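You operate a simulated robot arm through the tools that you are given. There is no shell and no other tool.

You are at the controls of a simulated robot arm. One attempt, no reset.

TASK
Finish the three strings on the string bench and check them.
Fine: push the loose white and teal fittings home; yellow fitting on the white one, orange on the red one; then press check: all lamps must be green.

Only the result counts: the job must be done as asked and must still hold three seconds after the hand-in. Knocking over, shifting, dropping, spilling or breaking anything else fails it.

THE ROBOT
A 6-joint arm with a four-finger gripper, fixed in place. Base frame: the origin is on the floor under the middle of its stand, x ahead of it, y to its left, z up. Lengths are in m, angles in rad, forces in N, time in s.
With the tool pointing down near the work surface it reaches from about 0.56 to 0.88 m from the base axis. Its first joint turns from -2.897 to 2.897 rad. Payload 3.43 kg.
The TCP is the grasp point between the finger pads, 0.03 m short of the fingertips. In the tool frame z runs along the fingers and y along their closing line. The gripper opens to 0.12 m; its body begins 0.085 m behind the TCP.
Orientation is told as [roll, pitch, yaw] about the base's x, y, z axes, in that order, counted from this pose: with the fingers straight down and closing along the base's y, the tool's x points along the base's -x, its y along +y and its z along -z.

THE INTERFACE
- The arm moves only by the tool arm_command. Its argument "commands" is a list of rows, each a list of 2 entries, a list of its own where there are three numbers: the shift along the tool's x, y, z in m, then the turn, a rotation vector about the tool's x, y, z in rad. In form: [[[dx, dy, dz], [ax, ay, az]], ...]. A call has 1 to 20 rows; each row is the pose to reach, as a shift and turn from the pose commanded when the call began, along the tool's axes at that moment. "hand" is the finger opening in m, from 0 to 0.12, set as the call begins (left out, the last holds). Each row takes 0.2 s and may step no farther than 0.05 m and 0.15 rad from the row before; otherwise, or with a gripper value out of range, the whole call is refused. Where a pose cannot be reached the arm comes as near as it can. A force on the tool above 40 N (or 10 N above the force at the start of the call, whichever is more), or a blocked arm, ends the call early, and 0.2 s more pass. The fingers move at their own pace (about 0.1362 m/s each) and stop on an object; they squeeze with about 36 N. The grip force told is the motor's: it shows also when the fingers shut on nothing. Time passes only in rows, and 0.2 s behind the last, so rows that repeat a pose let the fingers close. It gives the time, the measured TCP pose, the force on the tool (base axes), the opening and the grip force at its end, in the units of the frame above (readings bear some noise), with the torque about the TCP (base axes, N m) and any sound that the robot's microphone picked up.
- Cameras (640 x 400 px; columns grow to the right, rows downward): "scene" is fixed at [0.3991, 0.6493, 1.6191]; the picture's right is [-0.96, 0.29, 0.00], its down [0.13, 0.45, -0.88] and it looks along [-0.25, -0.85, -0.47] (base axes); focal length 309 px, centre (320, 200). "wrist" rides on the gripper at [0.071, -0.017, -0.121] in the tool frame; the picture's right is [0.23, 0.97, 0.00], its down [-0.81, 0.19, -0.55] and it looks along [-0.54, 0.13, 0.83] (tool axes); focal length 275 px, centre (320, 200). There is no depth. A picture from a camera that has moved, and an enlarged one, comes with that camera's place and axes in the base frame and with its lens.
- get_image(camera): a new picture of that camera. The clock stands still meanwhile.
- move_column(by): moves the trunk up (or, below 0, down) by that many m; the arm rides with it, the base frame stays. It gives what a move gives, with no picture.
- inspect(camera, box): a new picture of the part [left, top, right, bottom] of that camera's present view, enlarged. The clock stands still meanwhile.
- hand_in(): hands the job in; it is judged then, once.

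Nothing tells you positions but the pictures and the camera data. Unless the task says otherwise, let go and move clear before handing in.

The tools are called after ">>>" as a command line: name --argument value ..., lists and objects as JSON in quotes. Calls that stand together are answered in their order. arm_command: Moves the arm, as the interface text tells. Its arguments: {"type":"object","properties":{"commands":{"type":"array","items":{"type":"array"}},"hand":{"type":"number"}},"required":["commands"]} The other tools are called the same way: move_column (by) moves the trunk up or down; get_image (camera) takes a picture; inspect (camera, box) takes an enlarged picture of a part of a camera's view; hand_in () hands the job in.

At the start:

```text
time: 0.0
tcp_pos: [0.317, -0.3429, 1.2223]
orientation: [0.0, 0.001, -0.002]
wrist_force: [0.4, 0.6, 0.6]
ft_torque: [0.0, -0.01, 0.04]
finger_gap: 0.12
grip_force: 0.0
trunk travel left (down, up): [-0.225, 0.315]
```

scene: 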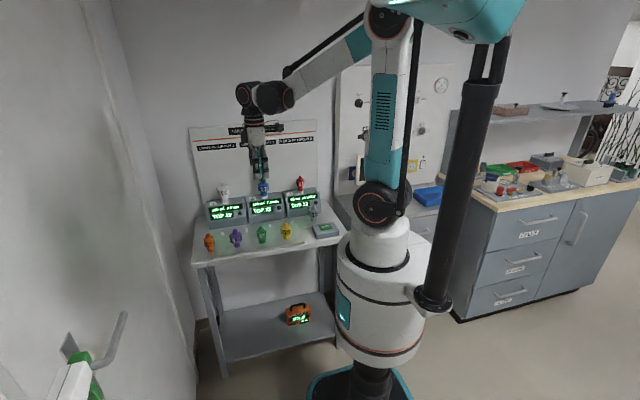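
wrist: 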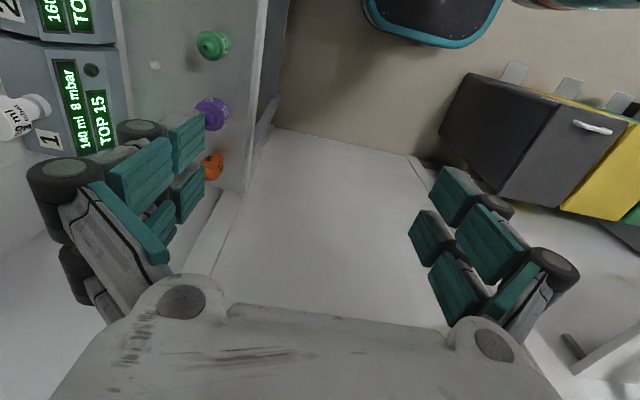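

I see a bench at the far side with three boxes (units with displays) with fittings on top (white, blue, red) and four loose fittings in front (orange, purple, green, yellow), plus a small box on the right that may be the check button. I'll take enlarged pictures first.

>>> inspect --camera "scene" --box '[180, 160, 360, 272]'

>>> inspect --camera "scene" --box '[180, 110, 340, 210]'

>>> inspect --camera "wrist" --box '[0, 0, 320, 200]'

>>> inspect --camera "scene" --box '[190, 170, 270, 220]'

>>> inspect --camera "scene" --box '[260, 170, 350, 245]'

```text
3.56 times, centred on (270, 216) of scene
camera zoom: at [0.3991, 0.6493, 1.6191], right [-0.96, 0.29, 0.0], down [0.13, 0.45, -0.88], along [-0.25, -0.85, -0.47], focal length 1099 px, centre (498, 143)
```

zoom: 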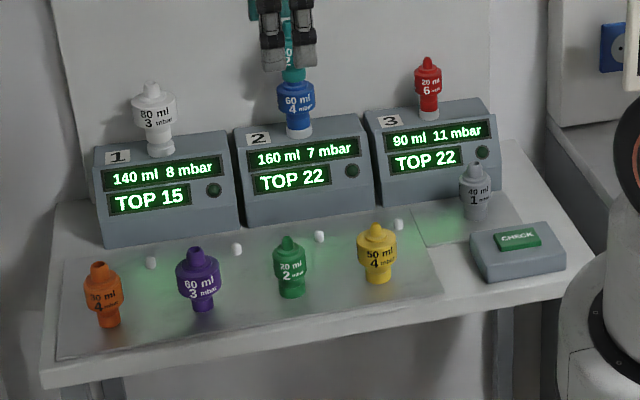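

```text
4.00 times, centred on (260, 160) of scene
camera zoom: at [0.3991, 0.6493, 1.6191], right [-0.96, 0.29, 0.0], down [0.13, 0.45, -0.88], along [-0.25, -0.85, -0.47], focal length 1236 px, centre (560, 360)
```

zoom: 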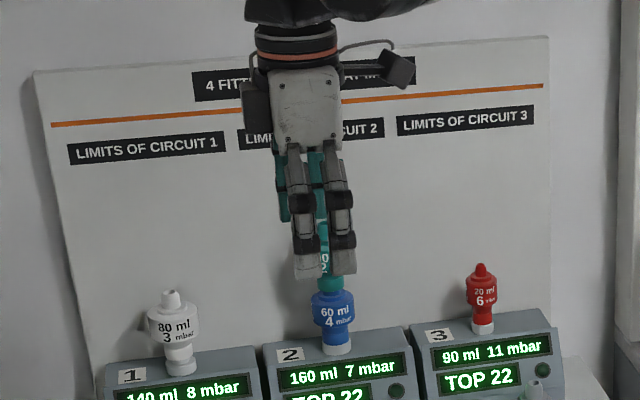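

```text
2.00 times, centred on (160, 100) of wrist
camera zoom: at [0.2453, -0.3605, 1.3425], right [-0.23, 0.97, 0.0], down [0.81, 0.19, 0.55], along [0.54, 0.13, -0.83], focal length 551 px, centre (640, 400)
```

zoom: 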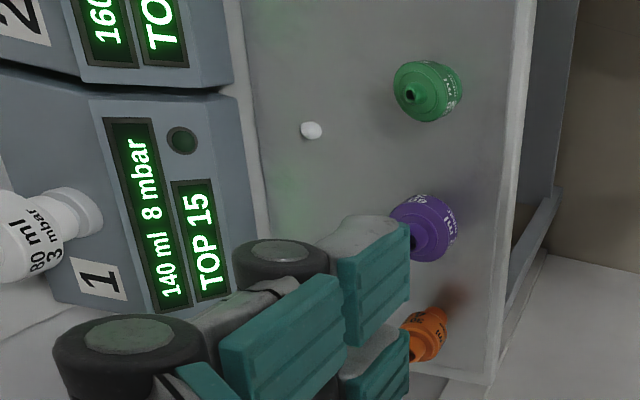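

```text
8.00 times, centred on (230, 195) of scene
camera zoom: at [0.3991, 0.6493, 1.6191], right [-0.96, 0.29, 0.0], down [0.13, 0.45, -0.88], along [-0.25, -0.85, -0.47], focal length 2472 px, centre (1040, 240)
```

zoom: 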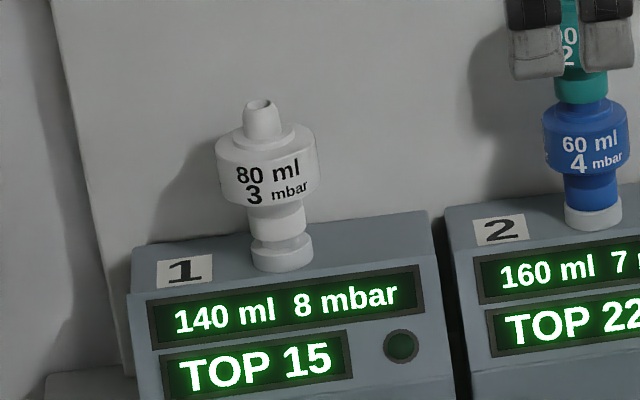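

```text
5.33 times, centred on (305, 208) of scene
camera zoom: at [0.3991, 0.6493, 1.6191], right [-0.96, 0.29, 0.0], down [0.13, 0.45, -0.88], along [-0.25, -0.85, -0.47], focal length 1648 px, centre (400, 160)
```

zoom: 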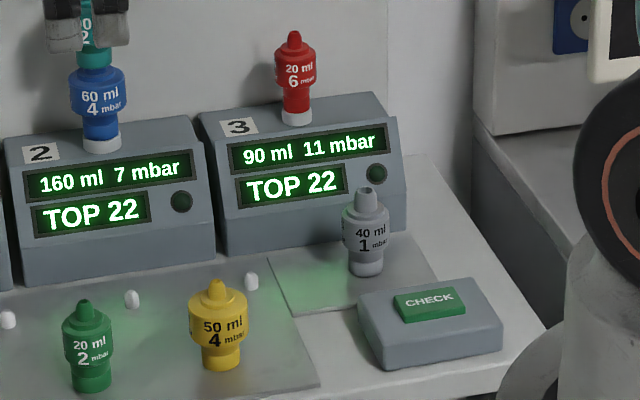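

The bench top seems to be at z≈0.80, with loose fittings in a row at y≈-0.515 and the strings on units at y≈-0.74. I'll look closer at each fitting and the board before moving.

>>> inspect --camera "scene" --box '[195, 220, 255, 258]'

>>> inspect --camera "scene" --box '[250, 210, 310, 248]'

>>> inspect --camera "scene" --box '[240, 165, 300, 203]'

>>> inspect --camera "scene" --box '[280, 165, 340, 203]'

>>> inspect --camera "scene" --box '[300, 205, 350, 240]'

>>> inspect --camera "scene" --box '[270, 295, 330, 333]'

```text
10.53 times, centred on (225, 239) of scene
camera zoom: at [0.3991, 0.6493, 1.6191], right [-0.96, 0.29, 0.0], down [0.13, 0.45, -0.88], along [-0.25, -0.85, -0.47], focal length 3252 px, centre (1320, -210)
```

zoom: 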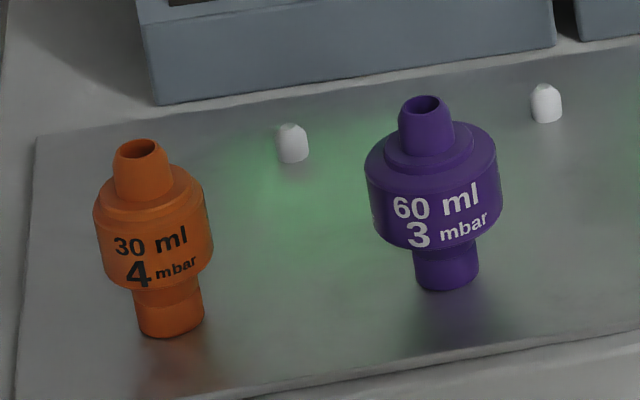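

```text
10.53 times, centred on (280, 229) of scene
camera zoom: at [0.3991, 0.6493, 1.6191], right [-0.96, 0.29, 0.0], down [0.13, 0.45, -0.88], along [-0.25, -0.85, -0.47], focal length 3252 px, centre (741, -105)
```

zoom: 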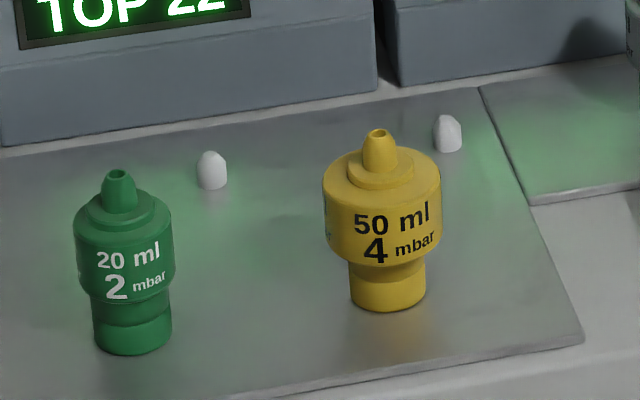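

```text
10.53 times, centred on (270, 184) of scene
camera zoom: at [0.3991, 0.6493, 1.6191], right [-0.96, 0.29, 0.0], down [0.13, 0.45, -0.88], along [-0.25, -0.85, -0.47], focal length 3252 px, centre (846, 368)
```

zoom: 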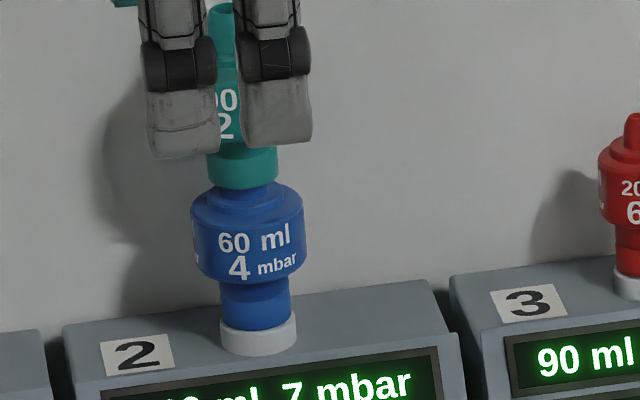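

```text
10.53 times, centred on (310, 184) of scene
camera zoom: at [0.3991, 0.6493, 1.6191], right [-0.96, 0.29, 0.0], down [0.13, 0.45, -0.88], along [-0.25, -0.85, -0.47], focal length 3252 px, centre (425, 368)
```

zoom: 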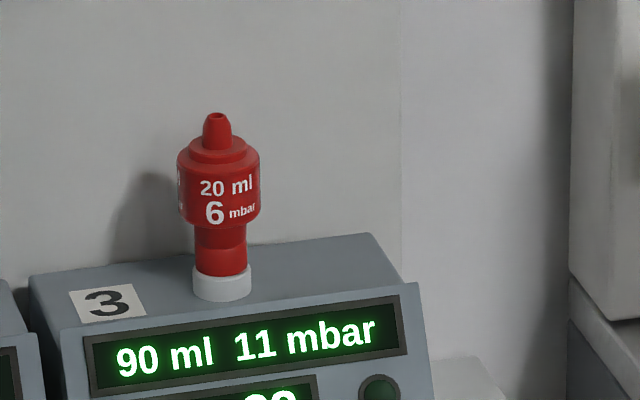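

```text
11.43 times, centred on (325, 222) of scene
camera zoom: at [0.3991, 0.6493, 1.6191], right [-0.96, 0.29, 0.0], down [0.13, 0.45, -0.88], along [-0.25, -0.85, -0.47], focal length 3531 px, centre (263, -57)
```

zoom: 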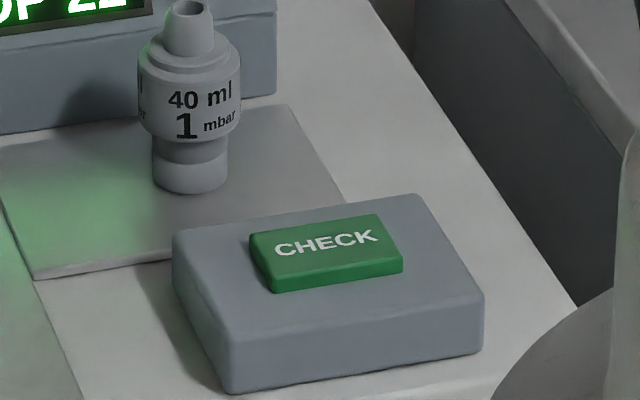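

```text
10.53 times, centred on (300, 314) of scene
camera zoom: at [0.3991, 0.6493, 1.6191], right [-0.96, 0.29, 0.0], down [0.13, 0.45, -0.88], along [-0.25, -0.85, -0.47], focal length 3252 px, centre (530, -1000)
```

zoom: 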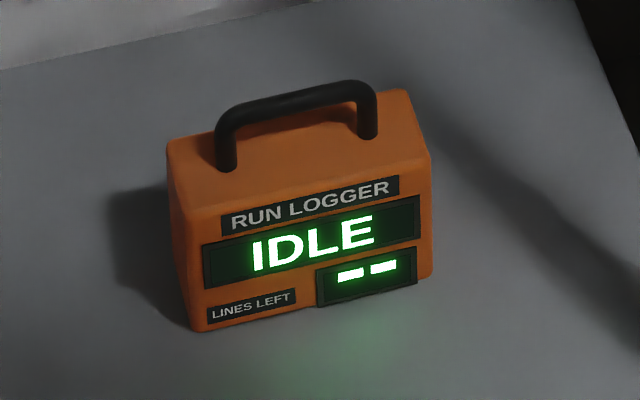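

The four loose fittings and the strings are readable: white (loose) on unit 1, blue+teal (loose) on unit 2, red on unit 3, with the CHECK button at far right. I'll turn the tool so that it faces the bench (yaw −90°) while staying high, then look with the wrist camera.

>>> arm_command --commands '[[[0.003, -0.006, 0], [0, 0, 0.131]], [[0.006, -0.013, 0], [0, 0, 0.262]], [[0.009, -0.019, 0], [0, 0, 0.393]], [[0.012, -0.026, 0], [0, 0, 0.524]], [[0.015, -0.032, 0], [0, 0, 0.655]], [[0.018, -0.039, 0], [0, 0, 0.785]], [[0.022, -0.045, 0], [0, 0, 0.916]], [[0.025, -0.051, 0], [0, 0, 1.047]], [[0.028, -0.058, 0], [0, 0, 1.178]], [[0.031, -0.064, 0], [0, 0, 1.309]], [[0.034, -0.07, 0], [0, 0, 1.44]], [[0.037, -0.077, 0], [0, 0, 1.571]], [[0.037, -0.077, 0], [0, 0, 1.571]]]'

```text
time: 2.8
tcp_pos: [0.2785, -0.4209, 1.2227]
orientation: [-0.001, -0.001, -1.574]
wrist_force: [-0.8, 0.6, 0.2]
ft_torque: [-0.02, -0.01, -0.02]
finger_gap: 0.12
grip_force: 0.1
trunk travel left (down, up): [-0.225, 0.315]
```

>>> get_image --camera "wrist"

>>> inspect --camera "scene" --box '[180, 110, 340, 210]'

>>> get_image --camera "scene"

```text
taken
camera wrist: at [0.2622, -0.3492, 1.3417], right [0.97, 0.23, 0.0], down [0.19, -0.81, 0.55], along [0.13, -0.54, -0.83], focal length 275 px, centre (320, 200)
```

wrist: 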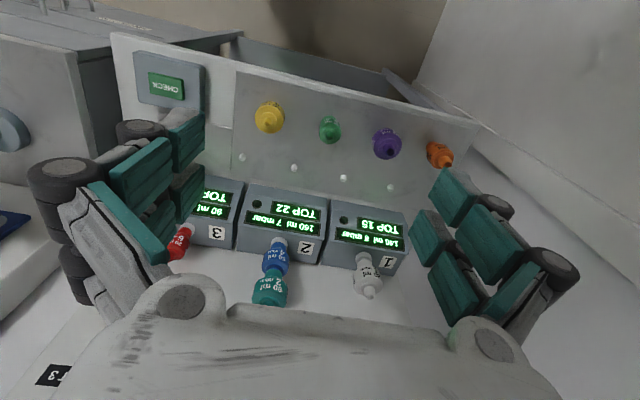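

```text
4.00 times, centred on (260, 160) of scene
camera zoom: at [0.3991, 0.6493, 1.6191], right [-0.96, 0.29, 0.0], down [0.13, 0.45, -0.88], along [-0.25, -0.85, -0.47], focal length 1236 px, centre (560, 360)
```

zoom: 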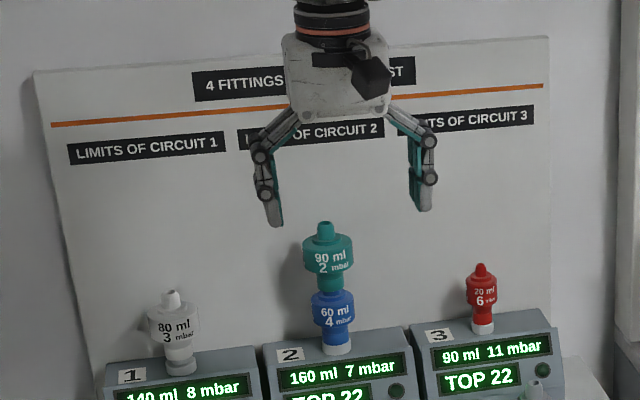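

```text
taken
```

scene: 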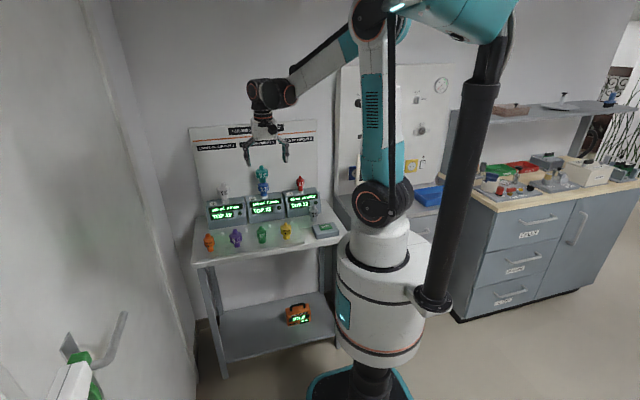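

Now everything can be seen from the wrist camera: teal is 90 ml/2 mbar on blue, and the white sits loosely on unit 1. I'll enlarge the wrist view to triangulate the strings and fittings.

>>> inspect --camera "wrist" --box '[150, 210, 310, 310]'

>>> inspect --camera "wrist" --box '[300, 210, 460, 310]'

>>> inspect --camera "wrist" --box '[220, 80, 380, 180]'

>>> inspect --camera "wrist" --box '[340, 100, 500, 200]'

>>> inspect --camera "scene" --box '[200, 155, 320, 230]'

>>> inspect --camera "wrist" --box '[100, 30, 260, 130]'

```text
4.00 times, centred on (230, 260) of wrist
camera zoom: at [0.2622, -0.3492, 1.3417], right [0.97, 0.23, 0.0], down [0.19, -0.81, 0.55], along [0.13, -0.54, -0.83], focal length 1101 px, centre (680, -40)
```

zoom: 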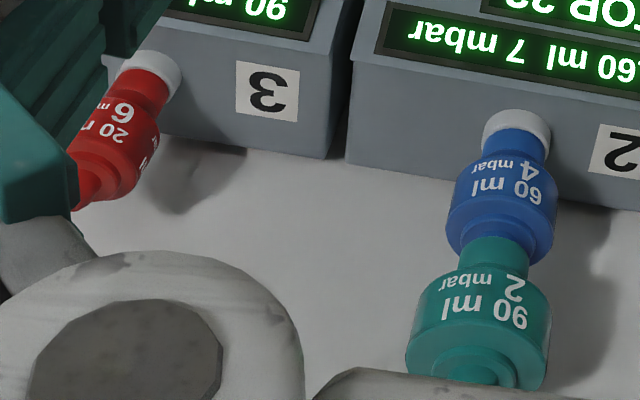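

```text
4.00 times, centred on (380, 260) of wrist
camera zoom: at [0.2622, -0.3492, 1.3417], right [0.97, 0.23, 0.0], down [0.19, -0.81, 0.55], along [0.13, -0.54, -0.83], focal length 1101 px, centre (80, -40)
```

zoom: 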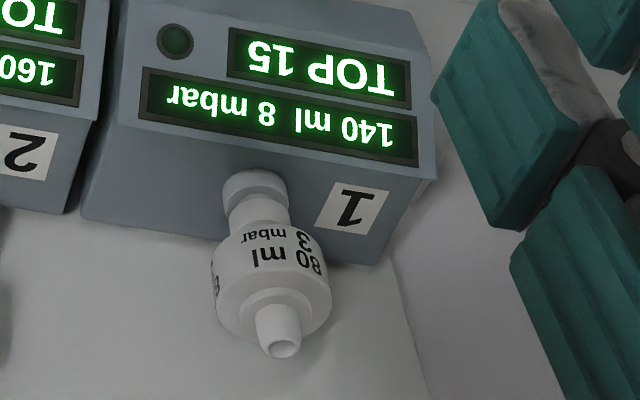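

```text
4.00 times, centred on (300, 130) of wrist
camera zoom: at [0.2622, -0.3492, 1.3417], right [0.97, 0.23, 0.0], down [0.19, -0.81, 0.55], along [0.13, -0.54, -0.83], focal length 1101 px, centre (400, 480)
```

zoom: 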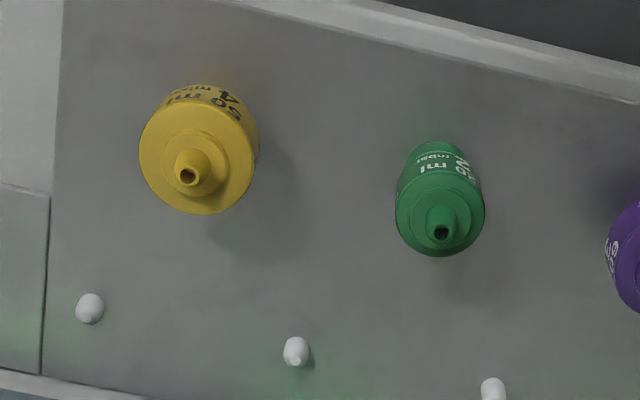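

```text
4.00 times, centred on (420, 150) of wrist
camera zoom: at [0.2622, -0.3492, 1.3417], right [0.97, 0.23, 0.0], down [0.19, -0.81, 0.55], along [0.13, -0.54, -0.83], focal length 1101 px, centre (-80, 400)
```

zoom: 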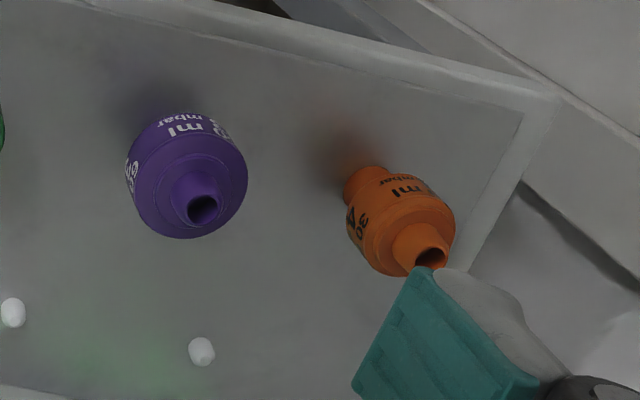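

```text
5.33 times, centred on (260, 192) of scene
camera zoom: at [0.3991, 0.6493, 1.6191], right [-0.96, 0.29, 0.0], down [0.13, 0.45, -0.88], along [-0.25, -0.85, -0.47], focal length 1648 px, centre (640, 240)
```

zoom: 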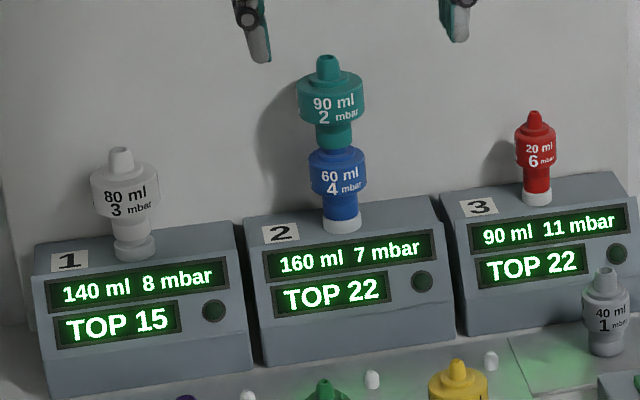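

```text
4.00 times, centred on (180, 80) of wrist
camera zoom: at [0.2622, -0.3492, 1.3417], right [0.97, 0.23, 0.0], down [0.19, -0.81, 0.55], along [0.13, -0.54, -0.83], focal length 1101 px, centre (880, 680)
```

zoom: 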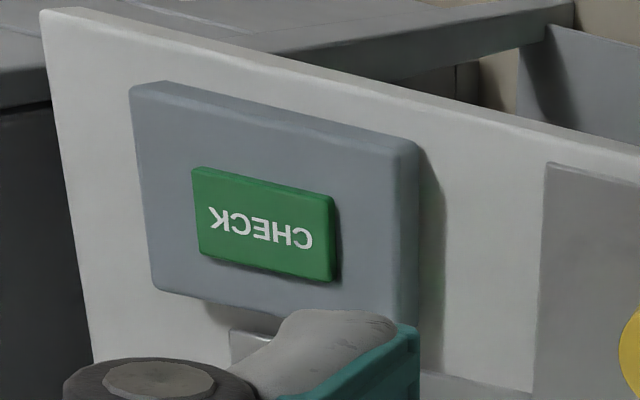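

All positions triangulate well: white tip ≈(0.460,−0.761,1.004), teal tip ≈(0.270,−0.761,1.068), red tip ≈(0.081,−0.761,0.993), yellow ≈(0.210,−0.514), orange ≈(0.540,−0.512), CHECK ≈(0.026,−0.505,0.838). The white one is near the outer reach, so I'll raise the trunk to gain reach and test.

>>> move_column --by 0.12

```text
time: 4.3
tcp_pos: [0.2793, -0.4208, 1.3417]
orientation: [0.0, 0.002, -1.573]
wrist_force: [-0.1, -0.3, -0.2]
ft_torque: [-0.01, -0.01, -0.03]
finger_gap: 0.1201
grip_force: 0.1
trunk travel left (down, up): [-0.345, 0.195]
```

>>> arm_command --commands '[[[-0.034, 0.018, 0.014], [0, 0, 0]], [[-0.068, 0.036, 0.028], [0, 0, 0]], [[-0.102, 0.054, 0.042], [0, 0, 0]], [[-0.136, 0.072, 0.056], [0, 0, 0]], [[-0.17, 0.09, 0.07], [0, 0, 0]], [[-0.204, 0.108, 0.084], [0, 0, 0]], [[-0.238, 0.127, 0.098], [0, 0, 0]], [[-0.273, 0.145, 0.112], [0, 0, 0]], [[-0.307, 0.163, 0.126], [0, 0, 0]], [[-0.341, 0.181, 0.14], [0, 0, 0]], [[-0.341, 0.181, 0.14], [0, 0, 0]]]' --hand 0.0

```text
time: 6.7
tcp_pos: [0.4609, -0.762, 1.2035]
orientation: [0.002, 0.001, -1.571]
wrist_force: [-0.3, -0.1, -0.2]
ft_torque: [-0.01, -0.01, -0.02]
finger_gap: 0.0001
grip_force: 33.5
trunk travel left (down, up): [-0.345, 0.195]
```

The arm reaches above the white fitting. I'll check alignment in both cameras.

>>> get_image --camera "wrist"

>>> inspect --camera "scene" --box '[180, 110, 300, 210]'

>>> get_image --camera "scene"

```text
taken
camera wrist: at [0.4438, -0.6904, 1.3229], right [0.97, 0.23, 0.0], down [0.19, -0.81, 0.55], along [0.13, -0.54, -0.83], focal length 275 px, centre (320, 200)
```

wrist: 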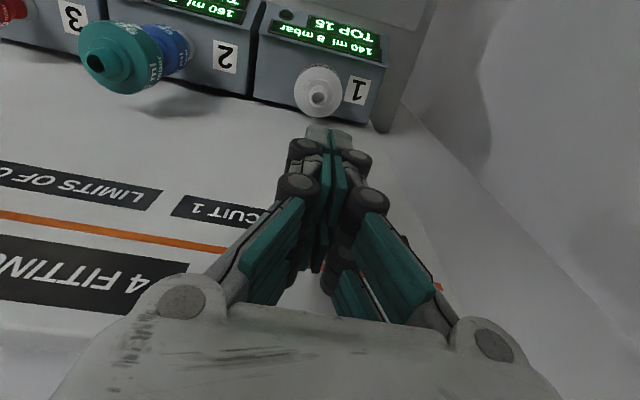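

```text
4.00 times, centred on (240, 160) of scene
camera zoom: at [0.3991, 0.6493, 1.6191], right [-0.96, 0.29, 0.0], down [0.13, 0.45, -0.88], along [-0.25, -0.85, -0.47], focal length 1236 px, centre (640, 360)
```

zoom: 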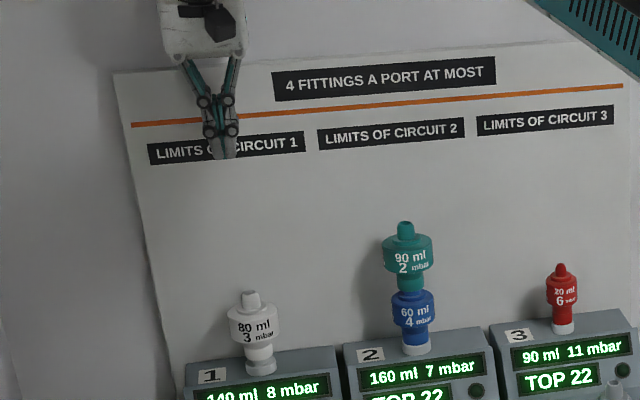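

```text
taken
```

scene: 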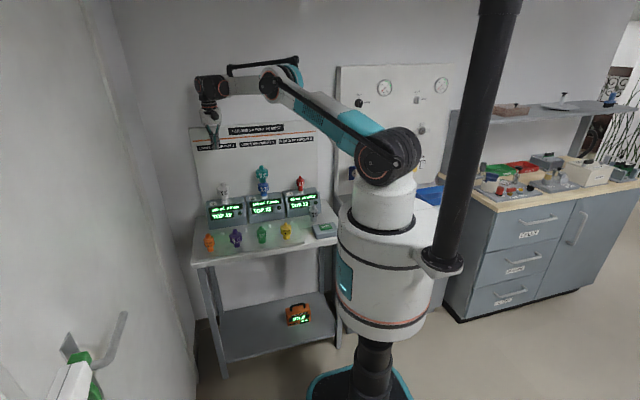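

>>> inspect --camera "wrist" --box '[260, 50, 380, 125]'

>>> inspect --camera "wrist" --box '[270, 110, 390, 185]'

>>> inspect --camera "wrist" --box '[60, 0, 220, 100]'

>>> inspect --camera "scene" --box '[210, 175, 250, 205]'

>>> inspect --camera "scene" --box '[240, 160, 290, 200]'

```text
5.33 times, centred on (320, 88) of wrist
camera zoom: at [0.4438, -0.6904, 1.3229], right [0.97, 0.23, 0.0], down [0.19, -0.81, 0.55], along [0.13, -0.54, -0.83], focal length 1468 px, centre (320, 800)
```

zoom: 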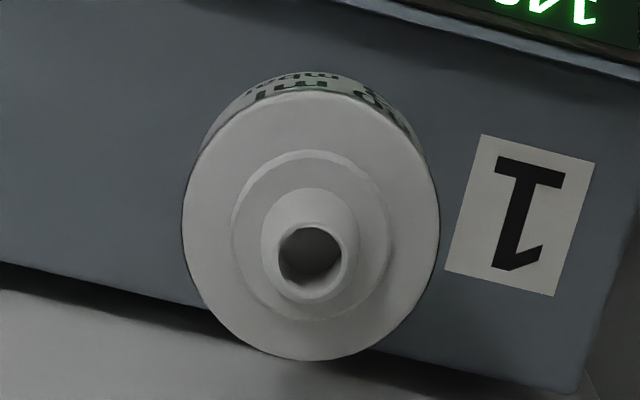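

```text
5.33 times, centred on (330, 148) of wrist
camera zoom: at [0.4438, -0.6904, 1.3229], right [0.97, 0.23, 0.0], down [0.19, -0.81, 0.55], along [0.13, -0.54, -0.83], focal length 1468 px, centre (267, 480)
```

zoom: 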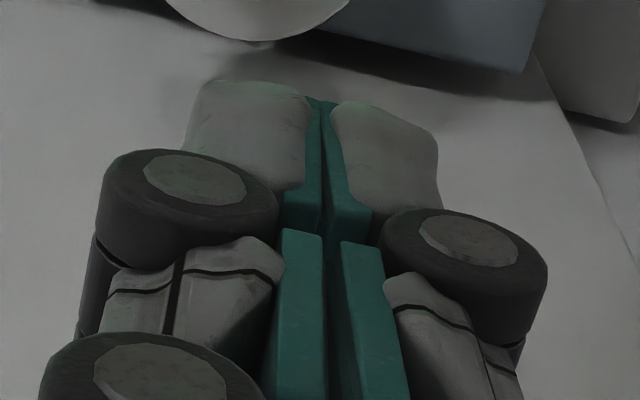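

```text
4.00 times, centred on (140, 50) of wrist
camera zoom: at [0.4438, -0.6904, 1.3229], right [0.97, 0.23, 0.0], down [0.19, -0.81, 0.55], along [0.13, -0.54, -0.83], focal length 1101 px, centre (1040, 800)
```

zoom: 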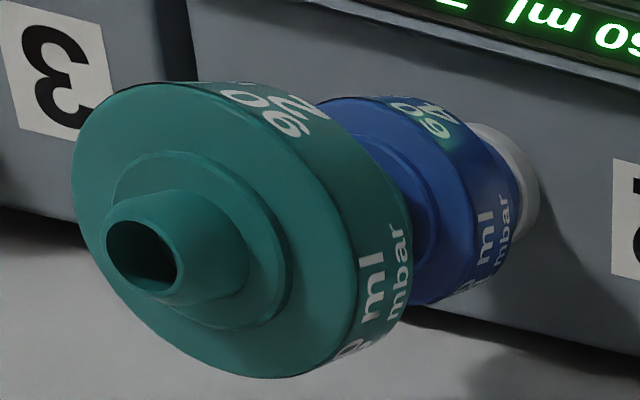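

```text
13.33 times, centred on (230, 190) of scene
camera zoom: at [0.3991, 0.6493, 1.6191], right [-0.96, 0.29, 0.0], down [0.13, 0.45, -0.88], along [-0.25, -0.85, -0.47], focal length 4120 px, centre (1520, 333)
```

zoom: 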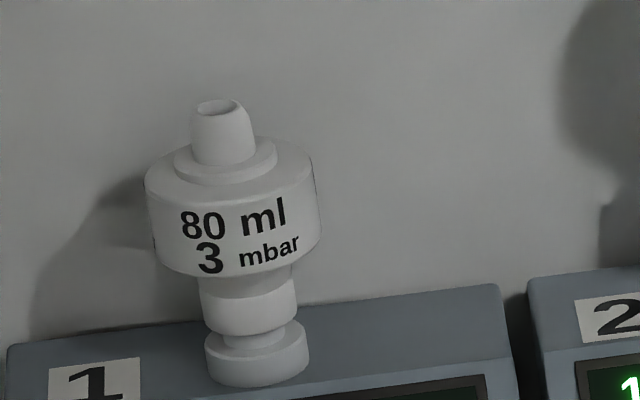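

```text
10.00 times, centred on (265, 180) of scene
camera zoom: at [0.3991, 0.6493, 1.6191], right [-0.96, 0.29, 0.0], down [0.13, 0.45, -0.88], along [-0.25, -0.85, -0.47], focal length 3090 px, centre (870, 400)
```

zoom: 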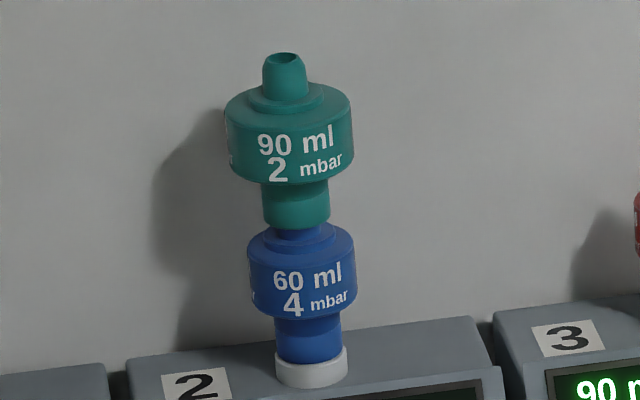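

The white tip refines to (0.4595,−0.7646,1.003) and stands about 6 mm proud of its seat. I'll line up the closed fingertips above it and descend to just over it.

>>> arm_command --commands '[[[-0.003, -0.0013, 0.04], [0, 0, 0]], [[-0.003, -0.0013, 0.08], [0, 0, 0]], [[-0.003, -0.0013, 0.12], [0, 0, 0]], [[-0.003, -0.0013, 0.15], [0, 0, 0]], [[-0.003, -0.0013, 0.15], [0, 0, 0]]]'

```text
time: 7.9
tcp_pos: [0.4581, -0.7635, 1.053]
orientation: [0.001, 0.001, -1.572]
wrist_force: [-0.4, 0.5, -0.1]
ft_torque: [-0.02, -0.03, -0.01]
finger_gap: 0.0
grip_force: 33.0
trunk travel left (down, up): [-0.345, 0.195]
```

>>> inspect --camera "wrist" --box '[260, 80, 400, 180]'

>>> inspect --camera "scene" --box '[200, 155, 256, 203]'

```text
4.00 times, centred on (330, 130) of wrist
camera zoom: at [0.4413, -0.6923, 1.1724], right [0.97, 0.23, 0.0], down [0.19, -0.81, 0.55], along [0.13, -0.54, -0.83], focal length 1101 px, centre (280, 480)
```

zoom: 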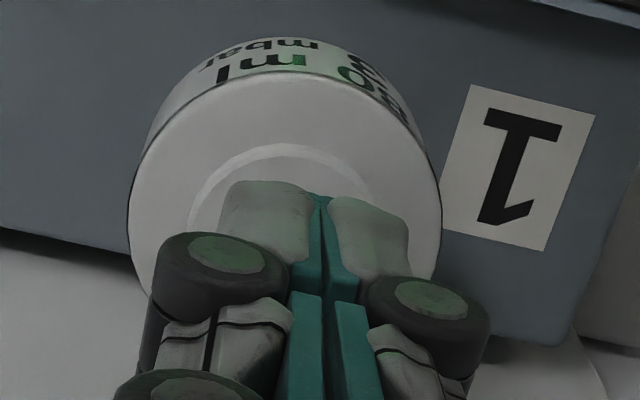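

```text
8.33 times, centred on (228, 179) of scene
camera zoom: at [0.3991, 0.6493, 1.6191], right [-0.96, 0.29, 0.0], down [0.13, 0.45, -0.88], along [-0.25, -0.85, -0.47], focal length 2575 px, centre (1087, 375)
```

zoom: 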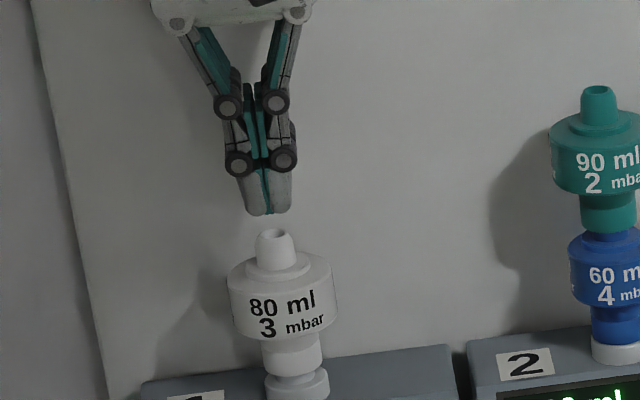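

The fingertips are centred about 18 mm above the white nozzle. I'll press down gently in small steps and watch force and sound.

>>> arm_command --commands '[[[-0.0013, 0.0012, 0.008], [0, 0, 0]], [[-0.0013, 0.0012, 0.013], [0, 0, 0]], [[-0.0013, 0.0012, 0.016], [0, 0, 0]], [[-0.0013, 0.0012, 0.018], [0, 0, 0]], [[-0.0013, 0.0012, 0.019], [0, 0, 0]], [[-0.0013, 0.0012, 0.02], [0, 0, 0]], [[-0.0013, 0.0012, 0.021], [0, 0, 0]], [[-0.0013, 0.0012, 0.022], [0, 0, 0]], [[-0.0013, 0.0012, 0.023], [0, 0, 0]], [[-0.0013, 0.0012, 0.024], [0, 0, 0]]]'

```text
time: 10.1
tcp_pos: [0.4578, -0.7637, 1.0293]
orientation: [0.002, -0.003, -1.571]
wrist_force: [0.7, 0.6, 0.4]
ft_torque: [-0.01, -0.01, -0.02]
finger_gap: 0.0
grip_force: 33.6
out of reach, approached as far as the arm can: row 9, 10
trunk travel left (down, up): [-0.345, 0.195]
```

The reach ran out just before contact because the shoulder is now too high. I'll back up, bring the trunk down again, and retry.

>>> arm_command --commands '[[[0, 0, -0.04], [0, 0, 0]], [[0, 0, -0.08], [0, 0, 0]], [[0, 0, -0.12], [0, 0, 0]], [[0, 0, -0.16], [0, 0, 0]], [[0, 0, -0.16], [0, 0, 0]]]'

>>> move_column --by -0.12

>>> inspect --camera "scene" --box '[200, 155, 256, 203]'

>>> inspect --camera "wrist" --box '[260, 80, 400, 180]'

```text
time: 11.3
tcp_pos: [0.4587, -0.7645, 1.1909]
orientation: [0.001, -0.001, -1.573]
wrist_force: [0.2, 0.1, 0.3]
ft_torque: [0.02, 0.0, 0.03]
finger_gap: 0.0
grip_force: 33.6
trunk travel left (down, up): [-0.345, 0.195]
```

```text
time: 12.8
tcp_pos: [0.4577, -0.7643, 1.0688]
orientation: [0.0, 0.0, -1.572]
wrist_force: [0.4, -0.7, 0.5]
ft_torque: [-0.01, 0.0, -0.03]
finger_gap: 0.0
grip_force: 33.3
trunk travel left (down, up): [-0.225, 0.315]
```

```text
8.33 times, centred on (228, 179) of scene
camera zoom: at [0.3991, 0.6493, 1.6191], right [-0.96, 0.29, 0.0], down [0.13, 0.45, -0.88], along [-0.25, -0.85, -0.47], focal length 2575 px, centre (1087, 375)
```

zoom: 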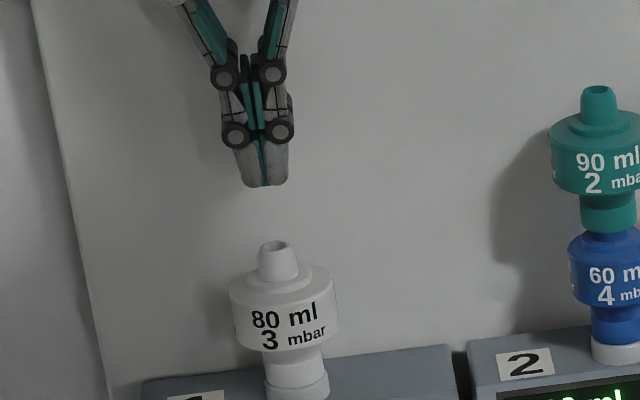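

```text
4.00 times, centred on (330, 130) of wrist
camera zoom: at [0.4406, -0.6922, 1.1895], right [0.97, 0.23, 0.0], down [0.19, -0.81, 0.55], along [0.13, -0.54, -0.83], focal length 1101 px, centre (280, 480)
```

zoom: 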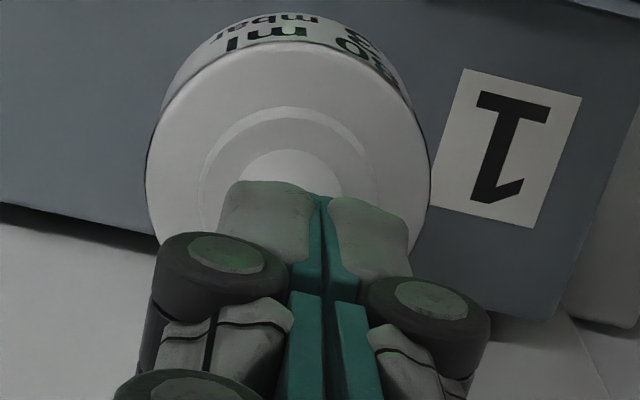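

The white fitting has actually gone down (its tip is lower and the gap is gone). I'll look closely to confirm.

>>> inspect --camera "scene" --box '[210, 175, 250, 205]'

>>> inspect --camera "scene" --box '[220, 190, 244, 208]'

>>> inspect --camera "scene" --box '[254, 180, 278, 198]'

>>> inspect --camera "scene" --box '[288, 178, 312, 196]'

```text
13.33 times, centred on (230, 190) of scene
camera zoom: at [0.3991, 0.6493, 1.6191], right [-0.96, 0.29, 0.0], down [0.13, 0.45, -0.88], along [-0.25, -0.85, -0.47], focal length 4120 px, centre (1520, 333)
```

zoom: 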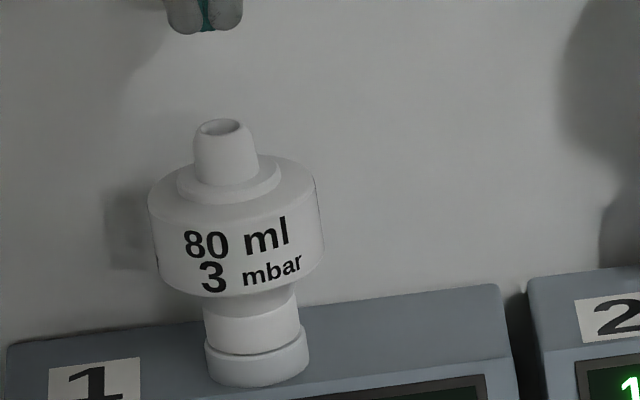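

```text
16.00 times, centred on (232, 199) of scene
camera zoom: at [0.3991, 0.6493, 1.6191], right [-0.96, 0.29, 0.0], down [0.13, 0.45, -0.88], along [-0.25, -0.85, -0.47], focal length 4944 px, centre (1728, 216)
```

zoom: 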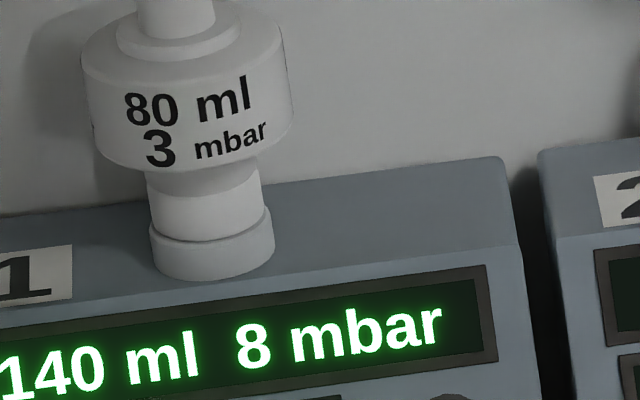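

```text
16.00 times, centred on (266, 189) of scene
camera zoom: at [0.3991, 0.6493, 1.6191], right [-0.96, 0.29, 0.0], down [0.13, 0.45, -0.88], along [-0.25, -0.85, -0.47], focal length 4944 px, centre (1184, 376)
```

zoom: 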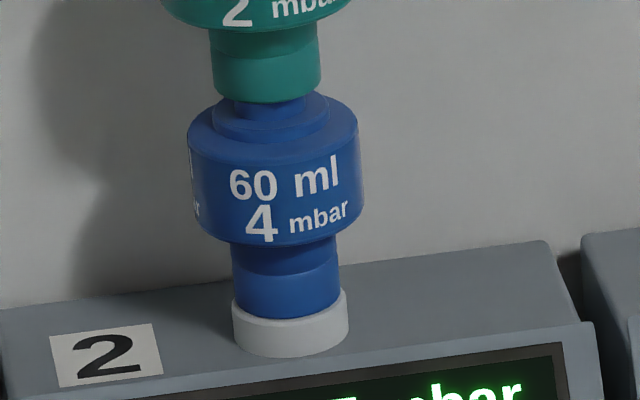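

```text
16.00 times, centred on (300, 187) of scene
camera zoom: at [0.3991, 0.6493, 1.6191], right [-0.96, 0.29, 0.0], down [0.13, 0.45, -0.88], along [-0.25, -0.85, -0.47], focal length 4944 px, centre (640, 408)
```

zoom: 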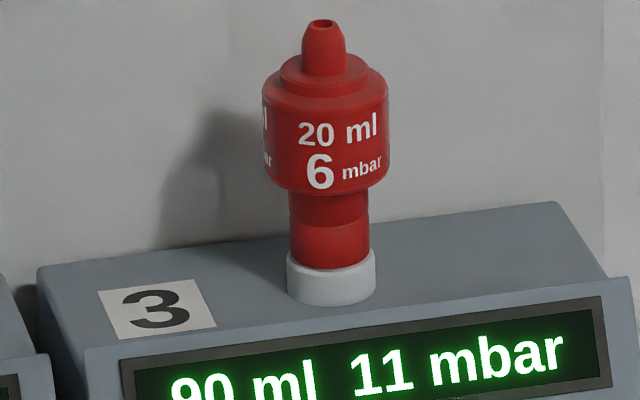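

White now looks flush in its seat. I'll press once more down to firm contact to be sure that it's home.

>>> arm_command --commands '[[[-0.0014, 0.0019, 0.02], [0, 0, 0]], [[-0.0014, 0.0019, 0.032], [0, 0, 0]], [[-0.0014, 0.0019, 0.036], [0, 0, 0]], [[-0.0014, 0.0019, 0.038], [0, 0, 0]], [[-0.0014, 0.0019, 0.039], [0, 0, 0]], [[-0.0014, 0.0019, 0.04], [0, 0, 0]], [[-0.0014, 0.0019, 0.041], [0, 0, 0]], [[-0.0014, 0.0019, 0.042], [0, 0, 0]], [[-0.0014, 0.0019, 0.043], [0, 0, 0]], [[-0.0014, 0.0019, 0.044], [0, 0, 0]], [[-0.0014, 0.0019, 0.045], [0, 0, 0]]]'

```text
time: 15.2
tcp_pos: [0.4594, -0.7657, 1.0252]
orientation: [0.0, 0.001, -1.573]
wrist_force: [0.5, -0.7, 0.5]
ft_torque: [-0.01, 0.01, 0.04]
finger_gap: 0.0
grip_force: 33.5
trunk travel left (down, up): [-0.225, 0.315]
```

>>> arm_command --commands '[[[0, 0, 0.001], [0, 0, 0]], [[0, 0, 0.002], [0, 0, 0]], [[0, 0, 0.003], [0, 0, 0]], [[0, 0, 0.004], [0, 0, 0]], [[0, 0, 0.005], [0, 0, 0]], [[0, 0, 0.006], [0, 0, 0]]]'

>>> inspect --camera "scene" --box '[210, 175, 250, 205]'

```text
time: 16.6
tcp_pos: [0.4588, -0.7656, 1.0226]
orientation: [0.003, -0.004, -1.573]
wrist_force: [-0.5, -2.1, 17.1]
ft_torque: [-0.03, 0.01, -0.03]
finger_gap: 0.006
grip_force: 33.4
trunk travel left (down, up): [-0.225, 0.315]
stopped in row 6: the force on the tool passed its limit at 42 N (the readings are from after the stop); the commanded pose is now the measured one
```

```text
13.33 times, centred on (230, 190) of scene
camera zoom: at [0.3991, 0.6493, 1.6191], right [-0.96, 0.29, 0.0], down [0.13, 0.45, -0.88], along [-0.25, -0.85, -0.47], focal length 4120 px, centre (1520, 333)
```

zoom: 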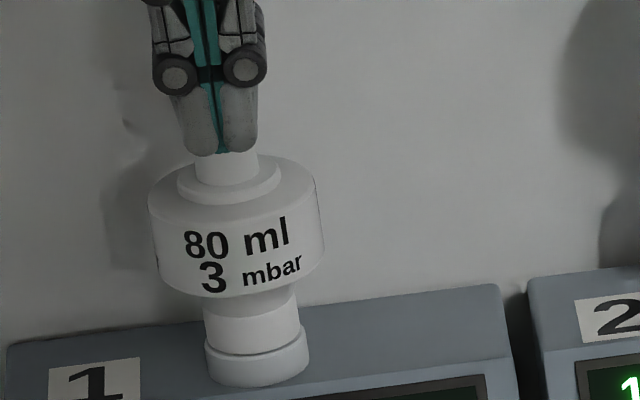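

White held at 42 N without further motion, so it is home. Next I'll rise and move over the teal fitting at (0.269,−0.7644).

>>> arm_command --commands '[[[0, 0, -0.045], [0, 0, 0]], [[0, 0, -0.09], [0, 0, 0]], [[0, 0, -0.135], [0, 0, 0]], [[0, -0.047, -0.145], [0, 0, 0]], [[0, -0.095, -0.145], [0, 0, 0]], [[0, -0.142, -0.145], [0, 0, 0]], [[0, -0.19, -0.145], [0, 0, 0]], [[0, -0.19, -0.145], [0, 0, 0]]]' --hand 0.0

>>> inspect --camera "wrist" --box '[230, 40, 400, 180]'

>>> inspect --camera "scene" --box '[200, 130, 300, 205]'

```text
time: 18.4
tcp_pos: [0.2682, -0.7648, 1.1639]
orientation: [0.003, -0.001, -1.572]
wrist_force: [0.2, 0.1, 0.0]
ft_torque: [0.01, 0.01, -0.01]
finger_gap: 0.0001
grip_force: 33.3
trunk travel left (down, up): [-0.225, 0.315]
```

```text
2.86 times, centred on (315, 110) of wrist
camera zoom: at [0.2514, -0.692, 1.2847], right [0.97, 0.23, 0.0], down [0.19, -0.81, 0.55], along [0.13, -0.54, -0.83], focal length 786 px, centre (334, 457)
```

zoom: 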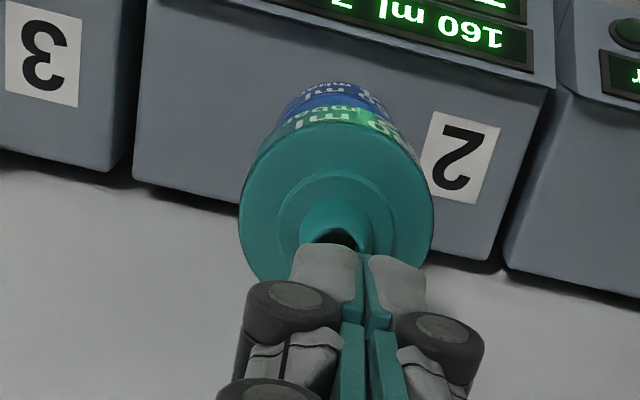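

```text
5.33 times, centred on (250, 168) of scene
camera zoom: at [0.3991, 0.6493, 1.6191], right [-0.96, 0.29, 0.0], down [0.13, 0.45, -0.88], along [-0.25, -0.85, -0.47], focal length 1648 px, centre (693, 373)
```

zoom: 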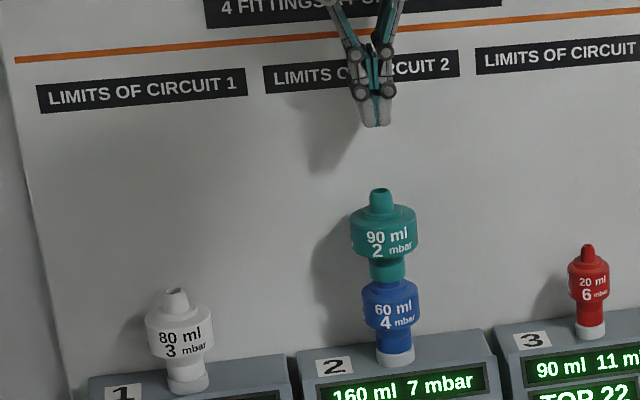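

>>> arm_command --commands '[[[-0.0014, 0.0006, 0.04], [0, 0, 0]], [[-0.0014, 0.0006, 0.058], [0, 0, 0]], [[-0.0014, 0.0006, 0.064], [0, 0, 0]], [[-0.0014, 0.0006, 0.066], [0, 0, 0]], [[-0.0014, 0.0006, 0.068], [0, 0, 0]], [[-0.0014, 0.0006, 0.069], [0, 0, 0]], [[-0.0014, 0.0006, 0.07], [0, 0, 0]], [[-0.0014, 0.0006, 0.071], [0, 0, 0]], [[-0.0014, 0.0006, 0.072], [0, 0, 0]], [[-0.0014, 0.0006, 0.073], [0, 0, 0]], [[-0.0014, 0.0006, 0.074], [0, 0, 0]], [[-0.0014, 0.0006, 0.075], [0, 0, 0]], [[-0.0014, 0.0006, 0.076], [0, 0, 0]], [[-0.0014, 0.0006, 0.077], [0, 0, 0]], [[-0.0014, 0.0006, 0.078], [0, 0, 0]]]'

>>> inspect --camera "scene" --box '[240, 160, 290, 200]'

```text
time: 21.6
tcp_pos: [0.2698, -0.7662, 1.0892]
orientation: [0.001, -0.003, -1.571]
wrist_force: [0.0, -2.7, 13.9]
ft_torque: [-0.07, -0.02, 0.0]
finger_gap: 0.006
grip_force: 33.5
trunk travel left (down, up): [-0.225, 0.315]
```

```text
10.00 times, centred on (265, 180) of scene
camera zoom: at [0.3991, 0.6493, 1.6191], right [-0.96, 0.29, 0.0], down [0.13, 0.45, -0.88], along [-0.25, -0.85, -0.47], focal length 3090 px, centre (870, 400)
```

zoom: 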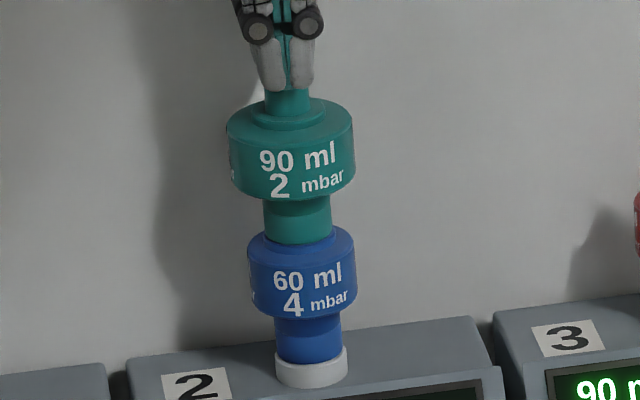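

Teal has gone down onto blue's shoulder. I'll press further until the force limit to be sure it's home.

>>> arm_command --commands '[[[0, 0, 0.001], [0, 0, 0]], [[0, 0, 0.002], [0, 0, 0]], [[0, 0, 0.003], [0, 0, 0]], [[0, 0, 0.004], [0, 0, 0]], [[0, 0, 0.005], [0, 0, 0]]]'

>>> inspect --camera "scene" --box '[240, 160, 290, 200]'

```text
time: 22.3
tcp_pos: [0.2697, -0.7662, 1.0894]
orientation: [0.002, -0.006, -1.572]
wrist_force: [1.6, -2.7, 23.3]
ft_torque: [-0.11, -0.07, -0.01]
finger_gap: 0.0062
grip_force: 34.2
trunk travel left (down, up): [-0.225, 0.315]
stopped in row 3: the force on the tool passed its limit at 42 N (the readings are from after the stop); the commanded pose is now the measured one
```

```text
10.00 times, centred on (265, 180) of scene
camera zoom: at [0.3991, 0.6493, 1.6191], right [-0.96, 0.29, 0.0], down [0.13, 0.45, -0.88], along [-0.25, -0.85, -0.47], focal length 3090 px, centre (870, 400)
```

zoom: 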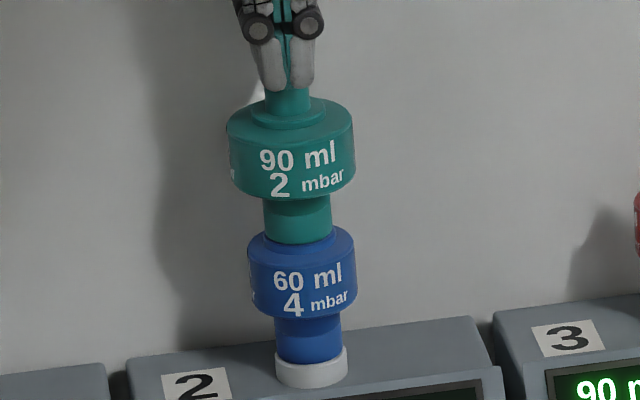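

Teal held at 42 N without moving, so it is home. Next, I'll rise and move above the yellow fitting at (0.210,−0.5145) with the fingers part open.

>>> arm_command --commands '[[[0, 0, -0.04], [0, 0, 0]], [[0, 0, -0.08], [0, 0, 0]], [[0.042, -0.01, -0.08], [0, 0, 0]], [[0.084, -0.02, -0.08], [0, 0, 0]], [[0.126, -0.03, -0.08], [0, 0, 0]], [[0.168, -0.04, -0.07], [0, 0, 0]], [[0.21, -0.05, -0.05], [0, 0, 0]], [[0.2517, -0.0597, -0.02], [0, 0, 0]], [[0.2517, -0.0597, 0.02], [0, 0, 0]], [[0.2517, -0.0597, 0.06], [0, 0, 0]], [[0.2517, -0.0597, 0.09], [0, 0, 0]], [[0.2517, -0.0597, 0.09], [0, 0, 0]]]'

>>> arm_command --commands '[[[0, 0, 0], [0, 0, 0]], [[0, 0, 0], [0, 0, 0]], [[0, 0, 0], [0, 0, 0]]]' --hand 0.08

>>> get_image --camera "wrist"

>>> inspect --camera "scene" --box '[200, 160, 340, 260]'

```text
refused: row 8 steps farther than a row can; nothing moved
```

```text
time: 23.1
tcp_pos: [0.27, -0.7676, 1.0862]
orientation: [0.002, -0.006, -1.571]
wrist_force: [-0.2, -0.3, -0.1]
ft_torque: [-0.02, 0.03, 0.02]
finger_gap: 0.08
grip_force: 0.0
trunk travel left (down, up): [-0.225, 0.315]
```

```text
taken
camera wrist: at [0.2531, -0.6949, 1.206], right [0.97, 0.23, 0.0], down [0.19, -0.81, 0.56], along [0.13, -0.54, -0.83], focal length 275 px, centre (320, 200)
```

wrist: 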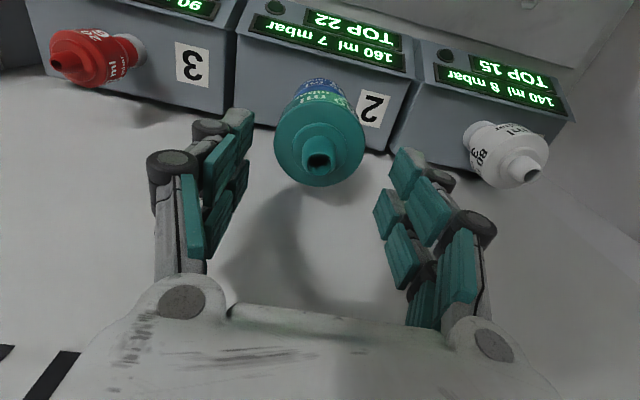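

```text
4.00 times, centred on (270, 210) of scene
camera zoom: at [0.3991, 0.6493, 1.6191], right [-0.96, 0.29, 0.0], down [0.13, 0.45, -0.88], along [-0.25, -0.85, -0.47], focal length 1236 px, centre (520, 160)
```

zoom: 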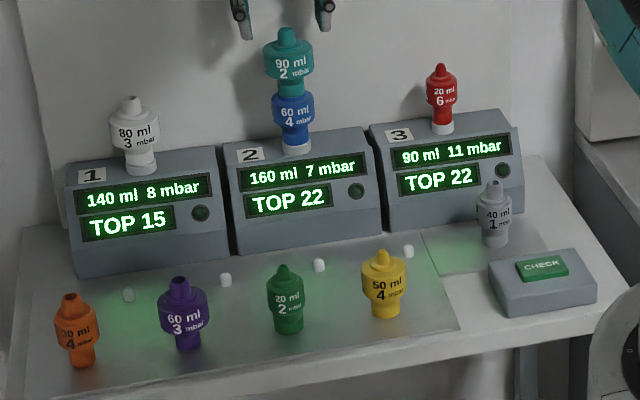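

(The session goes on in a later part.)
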